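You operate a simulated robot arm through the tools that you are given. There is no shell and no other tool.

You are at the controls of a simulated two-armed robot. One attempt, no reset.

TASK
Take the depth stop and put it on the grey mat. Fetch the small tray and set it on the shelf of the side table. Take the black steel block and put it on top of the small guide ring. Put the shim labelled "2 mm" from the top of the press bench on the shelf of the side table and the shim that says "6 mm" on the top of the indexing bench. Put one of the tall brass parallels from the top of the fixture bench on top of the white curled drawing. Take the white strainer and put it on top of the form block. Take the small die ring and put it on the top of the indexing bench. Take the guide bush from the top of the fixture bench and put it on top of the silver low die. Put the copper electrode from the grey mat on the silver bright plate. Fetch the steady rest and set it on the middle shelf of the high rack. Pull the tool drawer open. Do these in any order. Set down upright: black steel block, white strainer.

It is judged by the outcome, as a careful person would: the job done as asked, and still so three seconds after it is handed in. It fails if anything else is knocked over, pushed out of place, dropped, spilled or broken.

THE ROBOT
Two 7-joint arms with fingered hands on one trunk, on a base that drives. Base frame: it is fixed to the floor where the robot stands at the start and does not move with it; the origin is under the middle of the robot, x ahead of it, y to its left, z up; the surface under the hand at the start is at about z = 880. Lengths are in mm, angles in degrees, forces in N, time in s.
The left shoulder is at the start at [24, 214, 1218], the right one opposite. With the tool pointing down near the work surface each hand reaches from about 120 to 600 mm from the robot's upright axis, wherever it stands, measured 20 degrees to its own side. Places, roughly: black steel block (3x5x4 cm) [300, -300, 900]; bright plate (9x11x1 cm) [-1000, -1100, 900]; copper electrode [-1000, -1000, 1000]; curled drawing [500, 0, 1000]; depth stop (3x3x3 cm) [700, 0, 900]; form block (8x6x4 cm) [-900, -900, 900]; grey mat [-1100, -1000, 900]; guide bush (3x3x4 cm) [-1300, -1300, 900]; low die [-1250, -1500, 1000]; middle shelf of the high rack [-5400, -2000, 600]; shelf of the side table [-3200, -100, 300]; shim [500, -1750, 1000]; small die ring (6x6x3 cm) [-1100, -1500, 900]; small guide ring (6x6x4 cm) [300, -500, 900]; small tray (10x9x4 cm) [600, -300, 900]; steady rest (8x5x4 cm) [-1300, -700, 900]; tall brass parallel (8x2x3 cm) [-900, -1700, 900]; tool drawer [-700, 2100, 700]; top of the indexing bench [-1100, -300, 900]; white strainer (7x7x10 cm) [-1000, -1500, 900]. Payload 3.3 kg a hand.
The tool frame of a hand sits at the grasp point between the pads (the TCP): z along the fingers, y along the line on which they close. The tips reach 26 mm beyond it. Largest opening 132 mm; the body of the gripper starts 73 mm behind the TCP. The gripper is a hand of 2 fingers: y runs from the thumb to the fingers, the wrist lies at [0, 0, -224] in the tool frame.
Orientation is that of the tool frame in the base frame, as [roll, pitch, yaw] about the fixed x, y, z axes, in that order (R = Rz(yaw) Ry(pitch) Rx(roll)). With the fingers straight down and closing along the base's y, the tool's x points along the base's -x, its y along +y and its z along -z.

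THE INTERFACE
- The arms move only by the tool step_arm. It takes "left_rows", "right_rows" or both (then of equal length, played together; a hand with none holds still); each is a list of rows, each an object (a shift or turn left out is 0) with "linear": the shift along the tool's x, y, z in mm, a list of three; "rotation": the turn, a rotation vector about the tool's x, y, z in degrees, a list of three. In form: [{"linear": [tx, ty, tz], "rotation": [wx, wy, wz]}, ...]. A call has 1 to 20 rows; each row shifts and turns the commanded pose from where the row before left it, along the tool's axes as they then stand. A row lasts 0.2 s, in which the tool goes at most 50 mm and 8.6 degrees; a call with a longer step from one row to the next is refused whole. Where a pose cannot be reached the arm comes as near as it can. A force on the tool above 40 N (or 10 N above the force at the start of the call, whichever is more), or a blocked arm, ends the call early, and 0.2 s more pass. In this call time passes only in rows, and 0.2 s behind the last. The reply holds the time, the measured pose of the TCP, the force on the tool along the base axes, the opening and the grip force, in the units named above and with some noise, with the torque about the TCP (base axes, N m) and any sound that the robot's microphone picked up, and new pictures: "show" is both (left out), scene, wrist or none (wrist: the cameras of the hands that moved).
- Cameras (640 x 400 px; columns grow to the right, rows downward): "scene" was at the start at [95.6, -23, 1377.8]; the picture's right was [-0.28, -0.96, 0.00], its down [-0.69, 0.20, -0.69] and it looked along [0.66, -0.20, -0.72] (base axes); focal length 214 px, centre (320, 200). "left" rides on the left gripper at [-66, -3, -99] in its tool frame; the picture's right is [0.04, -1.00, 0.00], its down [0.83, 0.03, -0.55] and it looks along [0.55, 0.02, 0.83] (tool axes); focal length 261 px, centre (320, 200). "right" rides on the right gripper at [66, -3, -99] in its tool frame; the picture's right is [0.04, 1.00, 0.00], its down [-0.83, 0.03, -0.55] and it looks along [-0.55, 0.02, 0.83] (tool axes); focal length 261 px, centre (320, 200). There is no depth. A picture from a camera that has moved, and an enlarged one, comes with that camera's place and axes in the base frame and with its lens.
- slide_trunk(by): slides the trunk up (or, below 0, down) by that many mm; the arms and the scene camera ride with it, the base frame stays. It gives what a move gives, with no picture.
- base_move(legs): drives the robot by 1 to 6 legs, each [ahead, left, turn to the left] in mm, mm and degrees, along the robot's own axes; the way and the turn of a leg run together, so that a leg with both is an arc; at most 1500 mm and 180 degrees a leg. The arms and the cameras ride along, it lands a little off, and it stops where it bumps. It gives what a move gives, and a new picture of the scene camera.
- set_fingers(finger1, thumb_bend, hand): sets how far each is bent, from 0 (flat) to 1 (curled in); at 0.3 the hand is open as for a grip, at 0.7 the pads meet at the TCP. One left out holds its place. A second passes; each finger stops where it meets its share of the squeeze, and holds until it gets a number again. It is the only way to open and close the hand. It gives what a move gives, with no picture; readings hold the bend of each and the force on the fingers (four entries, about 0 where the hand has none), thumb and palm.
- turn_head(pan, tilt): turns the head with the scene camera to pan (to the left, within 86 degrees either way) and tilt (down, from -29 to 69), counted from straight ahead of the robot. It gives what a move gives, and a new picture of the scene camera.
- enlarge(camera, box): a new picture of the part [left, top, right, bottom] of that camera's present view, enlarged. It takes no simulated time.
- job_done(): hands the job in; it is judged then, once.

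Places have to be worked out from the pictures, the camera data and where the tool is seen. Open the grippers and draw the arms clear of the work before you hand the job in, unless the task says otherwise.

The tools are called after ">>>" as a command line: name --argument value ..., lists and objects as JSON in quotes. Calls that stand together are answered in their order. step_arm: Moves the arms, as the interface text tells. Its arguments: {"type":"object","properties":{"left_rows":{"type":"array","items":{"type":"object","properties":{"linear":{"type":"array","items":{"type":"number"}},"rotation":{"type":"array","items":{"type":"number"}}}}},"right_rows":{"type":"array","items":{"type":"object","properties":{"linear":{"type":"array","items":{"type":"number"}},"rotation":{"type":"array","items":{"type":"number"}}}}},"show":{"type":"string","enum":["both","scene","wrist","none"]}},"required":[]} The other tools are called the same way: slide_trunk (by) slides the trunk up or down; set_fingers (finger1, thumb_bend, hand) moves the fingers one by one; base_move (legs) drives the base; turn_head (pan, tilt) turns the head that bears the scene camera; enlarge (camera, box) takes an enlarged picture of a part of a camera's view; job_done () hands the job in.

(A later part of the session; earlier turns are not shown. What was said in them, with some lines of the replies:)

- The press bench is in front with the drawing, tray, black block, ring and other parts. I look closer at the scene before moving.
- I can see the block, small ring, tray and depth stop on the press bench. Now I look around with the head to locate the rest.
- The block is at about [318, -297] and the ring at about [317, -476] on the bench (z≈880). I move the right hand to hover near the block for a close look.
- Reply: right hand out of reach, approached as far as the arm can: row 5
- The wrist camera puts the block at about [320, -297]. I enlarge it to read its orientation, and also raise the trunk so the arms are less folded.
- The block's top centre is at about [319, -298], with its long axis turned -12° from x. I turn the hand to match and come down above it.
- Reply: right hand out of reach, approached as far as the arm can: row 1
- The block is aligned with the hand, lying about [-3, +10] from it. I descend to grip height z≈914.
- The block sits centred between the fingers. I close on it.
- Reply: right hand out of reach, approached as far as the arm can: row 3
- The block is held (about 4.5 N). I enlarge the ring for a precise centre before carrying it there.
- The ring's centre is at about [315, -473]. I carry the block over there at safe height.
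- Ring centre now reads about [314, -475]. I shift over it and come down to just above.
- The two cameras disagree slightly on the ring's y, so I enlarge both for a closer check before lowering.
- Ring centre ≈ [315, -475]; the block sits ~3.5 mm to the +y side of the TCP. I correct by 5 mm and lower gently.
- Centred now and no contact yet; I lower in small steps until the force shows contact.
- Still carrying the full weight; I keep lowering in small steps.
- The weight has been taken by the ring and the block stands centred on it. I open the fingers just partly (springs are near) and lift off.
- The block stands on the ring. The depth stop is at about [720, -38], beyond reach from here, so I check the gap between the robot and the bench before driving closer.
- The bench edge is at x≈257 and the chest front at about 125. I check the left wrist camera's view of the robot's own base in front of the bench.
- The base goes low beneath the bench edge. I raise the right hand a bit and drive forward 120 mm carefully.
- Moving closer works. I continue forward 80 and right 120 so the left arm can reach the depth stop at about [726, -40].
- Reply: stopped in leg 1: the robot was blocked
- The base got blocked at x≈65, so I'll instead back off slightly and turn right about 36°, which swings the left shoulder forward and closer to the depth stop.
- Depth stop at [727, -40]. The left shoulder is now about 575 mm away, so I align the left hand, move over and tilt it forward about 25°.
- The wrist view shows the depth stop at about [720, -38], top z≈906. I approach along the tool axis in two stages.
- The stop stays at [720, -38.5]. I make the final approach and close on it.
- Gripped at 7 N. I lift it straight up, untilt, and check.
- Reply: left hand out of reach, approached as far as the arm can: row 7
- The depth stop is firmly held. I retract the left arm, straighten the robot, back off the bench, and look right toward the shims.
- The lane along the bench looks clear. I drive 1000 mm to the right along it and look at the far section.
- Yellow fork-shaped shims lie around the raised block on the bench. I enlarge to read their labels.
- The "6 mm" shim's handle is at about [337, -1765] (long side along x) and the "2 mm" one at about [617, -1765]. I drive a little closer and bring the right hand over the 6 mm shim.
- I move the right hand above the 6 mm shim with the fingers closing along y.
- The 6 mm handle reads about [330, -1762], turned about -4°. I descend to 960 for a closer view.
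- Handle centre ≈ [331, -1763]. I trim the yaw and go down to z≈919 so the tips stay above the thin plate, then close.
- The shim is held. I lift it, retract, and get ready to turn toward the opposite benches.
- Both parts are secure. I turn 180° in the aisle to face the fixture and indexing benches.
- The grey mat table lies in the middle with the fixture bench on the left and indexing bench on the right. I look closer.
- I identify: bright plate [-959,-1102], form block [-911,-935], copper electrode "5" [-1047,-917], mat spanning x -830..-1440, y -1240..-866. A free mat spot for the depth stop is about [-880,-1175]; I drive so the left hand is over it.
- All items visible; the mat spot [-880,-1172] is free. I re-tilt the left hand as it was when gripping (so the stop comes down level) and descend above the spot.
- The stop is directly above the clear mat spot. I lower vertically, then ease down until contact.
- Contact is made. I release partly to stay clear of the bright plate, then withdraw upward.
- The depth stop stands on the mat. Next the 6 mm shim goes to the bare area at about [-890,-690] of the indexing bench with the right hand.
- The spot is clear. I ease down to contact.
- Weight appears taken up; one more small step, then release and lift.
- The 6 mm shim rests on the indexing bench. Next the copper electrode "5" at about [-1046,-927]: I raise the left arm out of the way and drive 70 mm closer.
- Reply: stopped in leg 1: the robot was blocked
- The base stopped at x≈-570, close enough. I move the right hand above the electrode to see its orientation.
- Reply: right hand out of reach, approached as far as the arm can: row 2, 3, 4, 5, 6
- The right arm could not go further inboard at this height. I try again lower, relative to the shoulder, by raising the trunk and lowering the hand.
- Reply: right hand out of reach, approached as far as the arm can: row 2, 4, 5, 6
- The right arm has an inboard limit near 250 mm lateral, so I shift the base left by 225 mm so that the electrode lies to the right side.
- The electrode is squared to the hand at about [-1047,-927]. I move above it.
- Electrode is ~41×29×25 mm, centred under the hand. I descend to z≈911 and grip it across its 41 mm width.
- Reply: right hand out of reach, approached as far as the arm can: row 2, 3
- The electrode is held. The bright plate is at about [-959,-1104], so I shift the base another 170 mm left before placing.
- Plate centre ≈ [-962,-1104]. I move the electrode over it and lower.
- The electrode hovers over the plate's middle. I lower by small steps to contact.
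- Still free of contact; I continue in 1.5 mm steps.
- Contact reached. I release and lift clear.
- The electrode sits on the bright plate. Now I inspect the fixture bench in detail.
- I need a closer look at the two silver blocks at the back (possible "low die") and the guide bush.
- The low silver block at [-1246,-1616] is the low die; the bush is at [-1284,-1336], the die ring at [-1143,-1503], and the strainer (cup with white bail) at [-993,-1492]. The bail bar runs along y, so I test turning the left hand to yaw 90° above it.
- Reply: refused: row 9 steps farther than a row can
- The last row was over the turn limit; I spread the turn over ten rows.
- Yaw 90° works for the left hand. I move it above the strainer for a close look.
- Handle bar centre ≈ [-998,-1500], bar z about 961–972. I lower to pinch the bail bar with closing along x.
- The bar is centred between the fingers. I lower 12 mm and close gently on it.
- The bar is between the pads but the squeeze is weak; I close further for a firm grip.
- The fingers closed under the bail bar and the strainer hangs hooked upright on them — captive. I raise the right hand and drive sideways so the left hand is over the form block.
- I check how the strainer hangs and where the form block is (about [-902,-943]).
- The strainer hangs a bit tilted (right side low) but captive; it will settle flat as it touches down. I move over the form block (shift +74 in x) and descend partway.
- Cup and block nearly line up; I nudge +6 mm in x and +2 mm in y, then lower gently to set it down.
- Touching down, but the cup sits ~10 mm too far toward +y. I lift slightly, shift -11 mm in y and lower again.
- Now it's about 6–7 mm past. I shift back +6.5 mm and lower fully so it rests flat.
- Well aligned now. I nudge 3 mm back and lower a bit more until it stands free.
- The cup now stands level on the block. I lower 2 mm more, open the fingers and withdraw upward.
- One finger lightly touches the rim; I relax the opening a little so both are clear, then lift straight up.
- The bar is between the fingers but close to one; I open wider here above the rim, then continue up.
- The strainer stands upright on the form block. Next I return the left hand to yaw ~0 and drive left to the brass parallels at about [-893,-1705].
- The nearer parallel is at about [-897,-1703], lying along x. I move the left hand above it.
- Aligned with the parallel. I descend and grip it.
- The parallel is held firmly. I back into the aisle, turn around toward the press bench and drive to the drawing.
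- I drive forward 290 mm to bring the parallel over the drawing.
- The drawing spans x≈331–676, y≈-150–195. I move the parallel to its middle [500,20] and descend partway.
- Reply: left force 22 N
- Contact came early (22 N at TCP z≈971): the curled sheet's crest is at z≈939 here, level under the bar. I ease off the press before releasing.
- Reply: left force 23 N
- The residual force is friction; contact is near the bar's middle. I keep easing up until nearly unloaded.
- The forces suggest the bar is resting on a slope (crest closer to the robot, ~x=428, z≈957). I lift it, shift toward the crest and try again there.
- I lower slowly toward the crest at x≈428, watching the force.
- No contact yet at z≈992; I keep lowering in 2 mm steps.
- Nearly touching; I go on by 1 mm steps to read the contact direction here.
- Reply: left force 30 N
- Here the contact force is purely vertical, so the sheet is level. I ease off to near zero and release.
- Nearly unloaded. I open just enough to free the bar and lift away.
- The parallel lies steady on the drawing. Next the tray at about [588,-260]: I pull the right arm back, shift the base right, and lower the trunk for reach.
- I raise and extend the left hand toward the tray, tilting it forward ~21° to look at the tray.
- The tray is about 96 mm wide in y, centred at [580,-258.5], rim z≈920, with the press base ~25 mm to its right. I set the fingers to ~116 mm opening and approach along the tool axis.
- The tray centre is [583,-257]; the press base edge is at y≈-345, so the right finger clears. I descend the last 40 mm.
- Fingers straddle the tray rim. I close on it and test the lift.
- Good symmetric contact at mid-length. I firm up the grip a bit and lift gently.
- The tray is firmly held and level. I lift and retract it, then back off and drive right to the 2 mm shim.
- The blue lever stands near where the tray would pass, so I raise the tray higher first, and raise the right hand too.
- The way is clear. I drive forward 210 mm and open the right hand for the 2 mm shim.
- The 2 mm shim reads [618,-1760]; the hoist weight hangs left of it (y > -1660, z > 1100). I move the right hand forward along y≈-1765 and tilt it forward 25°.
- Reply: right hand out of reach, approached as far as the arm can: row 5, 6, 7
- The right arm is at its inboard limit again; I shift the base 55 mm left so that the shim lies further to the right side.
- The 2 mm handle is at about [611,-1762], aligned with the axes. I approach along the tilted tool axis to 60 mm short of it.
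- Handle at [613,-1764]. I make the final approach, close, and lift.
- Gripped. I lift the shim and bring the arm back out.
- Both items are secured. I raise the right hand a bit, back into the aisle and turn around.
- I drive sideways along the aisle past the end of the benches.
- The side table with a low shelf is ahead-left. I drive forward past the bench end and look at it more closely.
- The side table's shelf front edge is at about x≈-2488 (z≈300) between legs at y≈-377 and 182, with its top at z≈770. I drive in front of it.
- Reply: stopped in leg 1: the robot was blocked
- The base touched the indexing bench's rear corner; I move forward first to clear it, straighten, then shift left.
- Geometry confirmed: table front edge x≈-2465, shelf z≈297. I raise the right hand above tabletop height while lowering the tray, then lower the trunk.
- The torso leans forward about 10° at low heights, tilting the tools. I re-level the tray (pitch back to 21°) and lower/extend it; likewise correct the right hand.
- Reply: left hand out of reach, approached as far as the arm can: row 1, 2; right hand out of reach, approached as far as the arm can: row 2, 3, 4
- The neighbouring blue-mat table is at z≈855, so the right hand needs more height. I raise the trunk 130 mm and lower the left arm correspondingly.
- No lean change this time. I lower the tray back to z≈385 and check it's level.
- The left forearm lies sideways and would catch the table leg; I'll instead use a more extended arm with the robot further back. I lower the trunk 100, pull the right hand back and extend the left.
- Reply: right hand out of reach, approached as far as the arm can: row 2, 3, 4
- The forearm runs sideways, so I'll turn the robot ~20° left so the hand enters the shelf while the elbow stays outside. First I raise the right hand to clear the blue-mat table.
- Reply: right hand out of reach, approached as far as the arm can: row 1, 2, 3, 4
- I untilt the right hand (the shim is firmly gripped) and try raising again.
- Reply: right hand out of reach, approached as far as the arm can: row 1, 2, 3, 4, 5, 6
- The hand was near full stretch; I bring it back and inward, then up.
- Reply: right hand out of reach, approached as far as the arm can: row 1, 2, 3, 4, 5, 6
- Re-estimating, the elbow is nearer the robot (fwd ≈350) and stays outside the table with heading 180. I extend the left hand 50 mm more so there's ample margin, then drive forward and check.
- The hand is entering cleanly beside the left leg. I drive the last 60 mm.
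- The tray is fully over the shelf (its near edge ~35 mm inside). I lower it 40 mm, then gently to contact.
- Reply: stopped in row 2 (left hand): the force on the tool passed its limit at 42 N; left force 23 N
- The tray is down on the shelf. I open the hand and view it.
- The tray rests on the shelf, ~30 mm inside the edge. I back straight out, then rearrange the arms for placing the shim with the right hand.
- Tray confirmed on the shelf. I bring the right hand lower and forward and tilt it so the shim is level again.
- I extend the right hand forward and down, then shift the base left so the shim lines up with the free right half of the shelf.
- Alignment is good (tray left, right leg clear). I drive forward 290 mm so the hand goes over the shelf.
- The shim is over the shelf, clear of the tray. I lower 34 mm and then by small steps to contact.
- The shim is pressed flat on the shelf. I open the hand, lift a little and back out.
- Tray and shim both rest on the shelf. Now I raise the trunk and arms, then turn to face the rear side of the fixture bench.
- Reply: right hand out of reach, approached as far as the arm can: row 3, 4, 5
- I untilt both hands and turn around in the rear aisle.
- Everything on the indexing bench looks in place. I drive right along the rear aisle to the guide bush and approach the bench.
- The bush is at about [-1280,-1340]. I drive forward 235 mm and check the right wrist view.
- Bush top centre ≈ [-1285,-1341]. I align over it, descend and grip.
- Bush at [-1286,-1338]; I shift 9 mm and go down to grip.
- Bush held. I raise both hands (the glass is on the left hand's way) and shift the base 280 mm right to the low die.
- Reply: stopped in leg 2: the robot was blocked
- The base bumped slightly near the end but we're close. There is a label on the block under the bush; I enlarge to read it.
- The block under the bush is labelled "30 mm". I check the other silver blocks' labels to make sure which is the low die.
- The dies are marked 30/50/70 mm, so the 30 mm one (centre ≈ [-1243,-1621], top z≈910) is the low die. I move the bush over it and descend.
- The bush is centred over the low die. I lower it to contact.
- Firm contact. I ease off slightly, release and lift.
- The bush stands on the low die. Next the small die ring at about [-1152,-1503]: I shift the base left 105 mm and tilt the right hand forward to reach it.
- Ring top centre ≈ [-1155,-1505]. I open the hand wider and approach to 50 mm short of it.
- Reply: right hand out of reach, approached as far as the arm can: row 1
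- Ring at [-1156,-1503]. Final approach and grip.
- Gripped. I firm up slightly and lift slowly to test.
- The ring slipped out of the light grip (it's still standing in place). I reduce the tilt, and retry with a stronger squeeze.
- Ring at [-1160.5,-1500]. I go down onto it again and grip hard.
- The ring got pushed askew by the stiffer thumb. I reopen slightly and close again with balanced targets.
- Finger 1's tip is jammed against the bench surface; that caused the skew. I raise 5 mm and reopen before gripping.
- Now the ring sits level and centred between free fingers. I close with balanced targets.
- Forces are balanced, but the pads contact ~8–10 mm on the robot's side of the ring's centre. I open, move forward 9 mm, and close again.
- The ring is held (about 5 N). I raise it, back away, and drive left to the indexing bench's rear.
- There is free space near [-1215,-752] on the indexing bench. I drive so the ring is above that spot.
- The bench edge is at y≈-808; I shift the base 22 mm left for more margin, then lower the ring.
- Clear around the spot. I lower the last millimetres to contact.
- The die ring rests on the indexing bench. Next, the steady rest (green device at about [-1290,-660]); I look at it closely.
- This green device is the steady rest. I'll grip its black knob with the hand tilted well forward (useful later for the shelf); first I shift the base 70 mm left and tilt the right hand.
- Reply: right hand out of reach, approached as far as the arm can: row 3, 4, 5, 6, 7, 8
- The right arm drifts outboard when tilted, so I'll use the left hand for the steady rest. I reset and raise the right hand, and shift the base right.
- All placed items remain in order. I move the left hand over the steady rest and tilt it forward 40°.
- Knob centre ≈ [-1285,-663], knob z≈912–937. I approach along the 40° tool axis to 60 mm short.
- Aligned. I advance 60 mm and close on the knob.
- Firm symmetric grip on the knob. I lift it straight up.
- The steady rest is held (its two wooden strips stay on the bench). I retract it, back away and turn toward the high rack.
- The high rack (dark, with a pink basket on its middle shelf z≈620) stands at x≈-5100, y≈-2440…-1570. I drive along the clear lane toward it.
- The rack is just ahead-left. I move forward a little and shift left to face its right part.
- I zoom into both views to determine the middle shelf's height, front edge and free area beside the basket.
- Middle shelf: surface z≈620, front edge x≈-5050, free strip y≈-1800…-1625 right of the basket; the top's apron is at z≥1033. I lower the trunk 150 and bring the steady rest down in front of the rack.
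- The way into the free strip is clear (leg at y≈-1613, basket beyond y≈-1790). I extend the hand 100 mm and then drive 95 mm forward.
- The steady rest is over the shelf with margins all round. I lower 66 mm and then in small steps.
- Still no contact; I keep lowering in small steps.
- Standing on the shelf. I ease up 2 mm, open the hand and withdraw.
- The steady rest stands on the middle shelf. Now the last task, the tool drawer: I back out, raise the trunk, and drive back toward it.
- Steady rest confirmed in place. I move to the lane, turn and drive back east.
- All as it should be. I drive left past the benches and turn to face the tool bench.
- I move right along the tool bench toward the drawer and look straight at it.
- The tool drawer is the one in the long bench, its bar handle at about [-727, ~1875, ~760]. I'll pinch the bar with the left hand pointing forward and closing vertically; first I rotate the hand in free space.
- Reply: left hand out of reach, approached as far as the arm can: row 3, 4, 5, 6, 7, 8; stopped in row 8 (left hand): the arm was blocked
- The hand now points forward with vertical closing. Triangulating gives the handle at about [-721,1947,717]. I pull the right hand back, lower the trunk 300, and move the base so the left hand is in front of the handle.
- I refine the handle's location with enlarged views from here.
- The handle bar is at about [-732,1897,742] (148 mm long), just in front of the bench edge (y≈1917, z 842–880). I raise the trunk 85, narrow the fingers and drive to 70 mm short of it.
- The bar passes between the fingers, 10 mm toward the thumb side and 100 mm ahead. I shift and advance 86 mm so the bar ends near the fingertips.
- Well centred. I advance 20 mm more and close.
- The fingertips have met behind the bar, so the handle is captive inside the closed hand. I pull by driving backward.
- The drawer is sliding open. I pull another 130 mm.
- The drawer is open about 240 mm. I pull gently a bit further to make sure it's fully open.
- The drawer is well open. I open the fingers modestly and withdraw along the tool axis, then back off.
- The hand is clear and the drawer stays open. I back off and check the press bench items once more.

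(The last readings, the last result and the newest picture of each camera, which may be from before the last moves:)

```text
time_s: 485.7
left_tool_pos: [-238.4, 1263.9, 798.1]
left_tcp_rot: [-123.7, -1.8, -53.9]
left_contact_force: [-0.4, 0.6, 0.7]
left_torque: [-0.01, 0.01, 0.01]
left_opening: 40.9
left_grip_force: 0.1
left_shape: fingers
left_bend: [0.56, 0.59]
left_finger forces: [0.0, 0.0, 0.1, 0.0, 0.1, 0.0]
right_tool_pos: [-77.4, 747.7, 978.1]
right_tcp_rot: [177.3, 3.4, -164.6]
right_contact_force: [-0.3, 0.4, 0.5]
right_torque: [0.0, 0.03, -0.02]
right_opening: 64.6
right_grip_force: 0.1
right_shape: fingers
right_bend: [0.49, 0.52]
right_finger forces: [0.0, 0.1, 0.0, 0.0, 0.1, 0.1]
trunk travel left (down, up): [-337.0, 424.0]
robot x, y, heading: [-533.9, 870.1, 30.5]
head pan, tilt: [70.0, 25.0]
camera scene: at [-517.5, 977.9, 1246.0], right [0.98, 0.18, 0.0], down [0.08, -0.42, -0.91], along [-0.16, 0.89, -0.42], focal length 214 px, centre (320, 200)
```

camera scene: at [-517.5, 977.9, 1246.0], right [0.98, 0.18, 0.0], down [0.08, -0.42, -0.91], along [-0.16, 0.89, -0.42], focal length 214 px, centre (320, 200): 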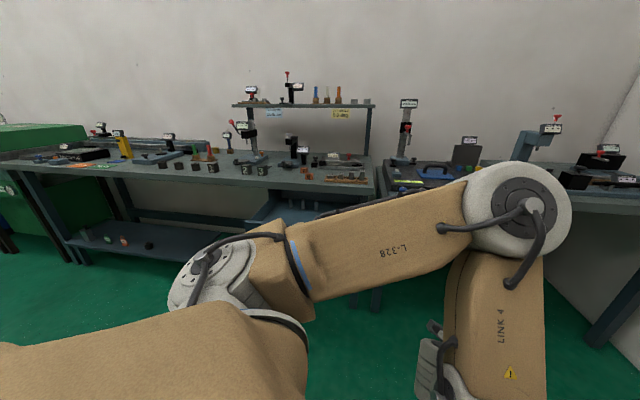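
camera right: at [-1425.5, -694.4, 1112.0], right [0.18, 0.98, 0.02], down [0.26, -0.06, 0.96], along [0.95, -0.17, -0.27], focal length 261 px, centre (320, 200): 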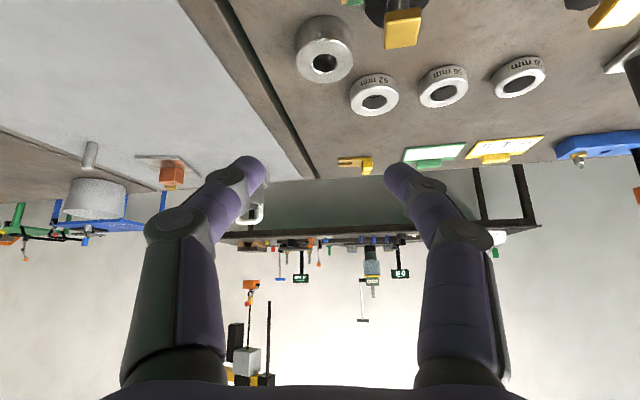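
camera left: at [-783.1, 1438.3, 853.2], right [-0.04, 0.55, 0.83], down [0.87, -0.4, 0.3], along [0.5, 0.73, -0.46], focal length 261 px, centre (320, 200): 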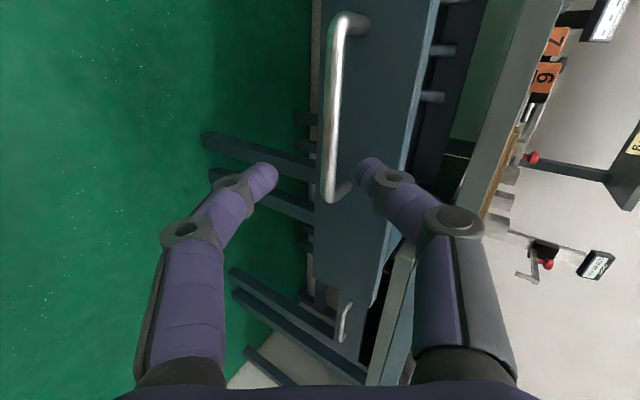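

Drawer side is fine. I turn toward the press bench for a final look at the parallel and block.

>>> base_move --legs '[[0, 0, -75]]'

>>> turn_head --pan 10 --tilt 20

>>> enlarge --camera "scene" --box '[200, 100, 440, 250]'

```text
time_s: 489.3
left_tool_pos: [-76.9, 685.2, 797.6]
left_tcp_rot: [-123.8, -1.7, -128.9]
left_contact_force: [0.3, 0.1, 0.1]
left_torque: [-0.03, 0.0, 0.03]
left_opening: 41.1
left_grip_force: 0.1
left_shape: fingers
left_bend: [0.56, 0.59]
left_finger forces: [0.1, 0.1, 0.0, 0.0, 0.1, 0.1]
right_tool_pos: [-532.6, 396.6, 978.9]
right_tcp_rot: [177.3, 3.4, 120.5]
right_contact_force: [0.0, -0.1, 0.1]
right_torque: [0.01, 0.02, 0.01]
right_opening: 65.0
right_grip_force: 0.1
right_shape: fingers
right_bend: [0.49, 0.52]
right_finger forces: [0.0, 0.0, 0.0, 0.0, 0.0, 0.1]
trunk travel left (down, up): [-337.0, 424.0]
robot x, y, heading: [-536.9, 874.3, -44.6]
head pan, tilt: [70.0, 25.0]
camera scene: at [-423.1, 882.7, 1246.0], right [0.43, -0.9, 0.0], down [-0.38, -0.18, -0.91], along [0.82, 0.39, -0.42], focal length 214 px, centre (320, 200)
```

scene: 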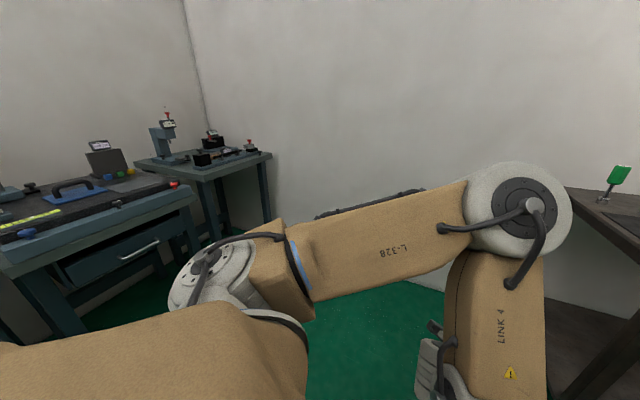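

```text
time_s: 490.6
left_tool_pos: [-75.0, 686.3, 797.8]
left_tcp_rot: [-123.8, -1.8, -128.9]
left_contact_force: [-1.4, 0.3, -0.8]
left_torque: [0.01, 0.01, -0.04]
left_opening: 40.8
left_grip_force: 0.0
left_shape: fingers
left_bend: [0.56, 0.59]
left_finger forces: [0.0, 0.0, 0.0, 0.1, 0.0, 0.1]
right_tool_pos: [-532.4, 395.0, 980.2]
right_tcp_rot: [177.3, 3.4, 120.5]
right_contact_force: [0.1, -0.6, -1.0]
right_torque: [0.02, 0.0, -0.01]
right_opening: 64.8
right_grip_force: 0.0
right_shape: fingers
right_bend: [0.49, 0.52]
right_finger forces: [0.0, 0.0, 0.0, 0.1, 0.1, 0.0]
trunk travel left (down, up): [-337.0, 424.0]
robot x, y, heading: [-535.5, 870.1, -44.2]
head pan, tilt: [10.0, 20.0]
camera scene: at [-429.4, 790.4, 1254.1], right [-0.57, -0.82, 0.0], down [-0.28, 0.19, -0.94], along [0.77, -0.53, -0.34], focal length 214 px, centre (320, 200)
```

scene: 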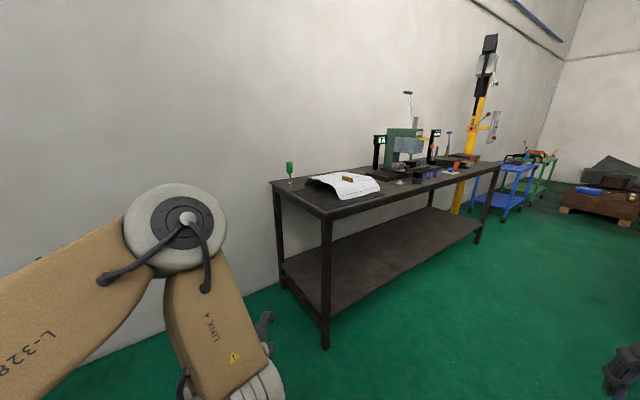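

```text
2.67 times, centred on (320, 175) of scene
camera zoom: at [-429.4, 790.4, 1254.1], right [-0.57, -0.82, 0.0], down [-0.28, 0.19, -0.94], along [0.77, -0.53, -0.34], focal length 572 px, centre (320, 267)
```

zoom: 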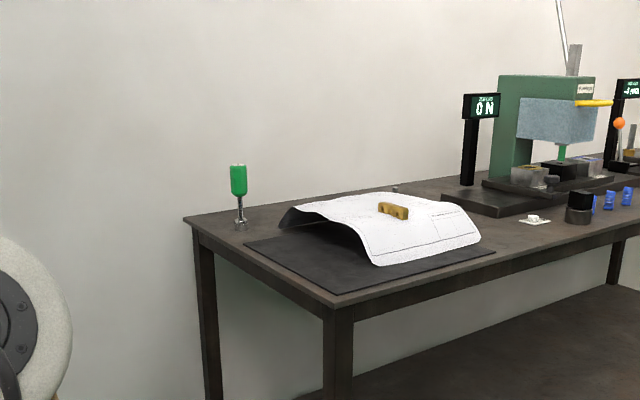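

Everything is in place: the parallel lies on the drawing, the block stands on the ring. I open both grippers fully; the arms are clear of the work.

>>> set_fingers --hand "left" --finger1 0.3 --thumb_bend 0.3

>>> set_fingers --hand "right" --finger1 0.3 --thumb_bend 0.3

```text
time_s: 491.6
left_tool_pos: [-75.4, 684.6, 797.9]
left_tcp_rot: [-123.8, -1.8, -128.9]
left_contact_force: [-0.3, 0.2, 0.3]
left_torque: [0.0, 0.02, -0.01]
left_opening: 133.1
left_grip_force: 0.0
left_shape: fingers
left_bend: [0.3, 0.3]
left_finger forces: [0.1, 0.1, 0.0, 0.1, 0.0, 0.0]
right_tool_pos: [-534.3, 394.8, 979.1]
right_tcp_rot: [177.3, 3.5, 120.5]
right_contact_force: [0.2, -0.1, -0.1]
right_torque: [-0.04, 0.01, 0.0]
right_opening: 64.6
right_grip_force: 0.1
right_shape: fingers
right_bend: [0.49, 0.52]
right_finger forces: [0.0, 0.0, 0.0, 0.0, 0.0, 0.1]
trunk travel left (down, up): [-337.0, 424.0]
robot x, y, heading: [-536.5, 868.9, -44.7]
head pan, tilt: [10.0, 20.0]
```

```text
time_s: 492.6
left_tool_pos: [-75.0, 684.9, 797.7]
left_tcp_rot: [-123.8, -1.8, -128.8]
left_contact_force: [0.2, -0.5, -0.5]
left_torque: [-0.02, 0.04, -0.03]
left_opening: 133.0
left_grip_force: 0.0
left_shape: fingers
left_bend: [0.3, 0.3]
left_finger forces: [0.0, 0.1, 0.0, 0.0, 0.1, 0.1]
right_tool_pos: [-531.5, 396.0, 978.8]
right_tcp_rot: [177.2, 3.4, 120.5]
right_contact_force: [0.0, -0.1, 0.1]
right_torque: [0.03, -0.02, 0.03]
right_opening: 132.8
right_grip_force: 0.0
right_shape: fingers
right_bend: [0.3, 0.3]
right_finger forces: [0.0, 0.0, 0.0, 0.0, 0.1, 0.0]
trunk travel left (down, up): [-337.0, 424.0]
robot x, y, heading: [-532.9, 865.0, -44.5]
head pan, tilt: [10.0, 20.0]
```

All tasks are done, both grippers are open and the arms are clear of the work. I hand the job in.

>>> job_done

```text
The job is handed in.
```

All the tasks you listed are done and the job is handed in. I opened both grippers and drew the arms clear first.

| Item | Where it is now |
|---|---|
| Depth stop | On the grey mat |
| Small tray and 2 mm shim | On the side table's shelf |
| 6 mm shim and small die ring | On the indexing bench |
| Black steel block | Upright on the small guide ring |
| Brass parallel | On the curled drawing |
| White strainer | Upright on the form block |
| Guide bush | On the low die |
| Copper electrode "5" | On the bright plate |
| Steady rest | On the middle shelf of the high rack, beside the basket |
| Tool drawer | Pulled open about 285 mm |

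- **Low die:** it wasn't labelled as such. I took it to be the block marked "30 mm", the lowest of the three (30, 50 and 70 mm).
- **Steady rest:** I took it to be the green device with the black knob near the place you gave. The two wooden strips beneath it stayed on the bench where they were.
- **Base bumps:** the base touched the furniture lightly in several places, including the indexing bench's rear corner and the back of the fixture bench. I saw nothing displaced.
- **Final look:** my last view covered the press bench, where the parallel and the block were in place. Most of the other items I last saw earlier in the run, in place each time.
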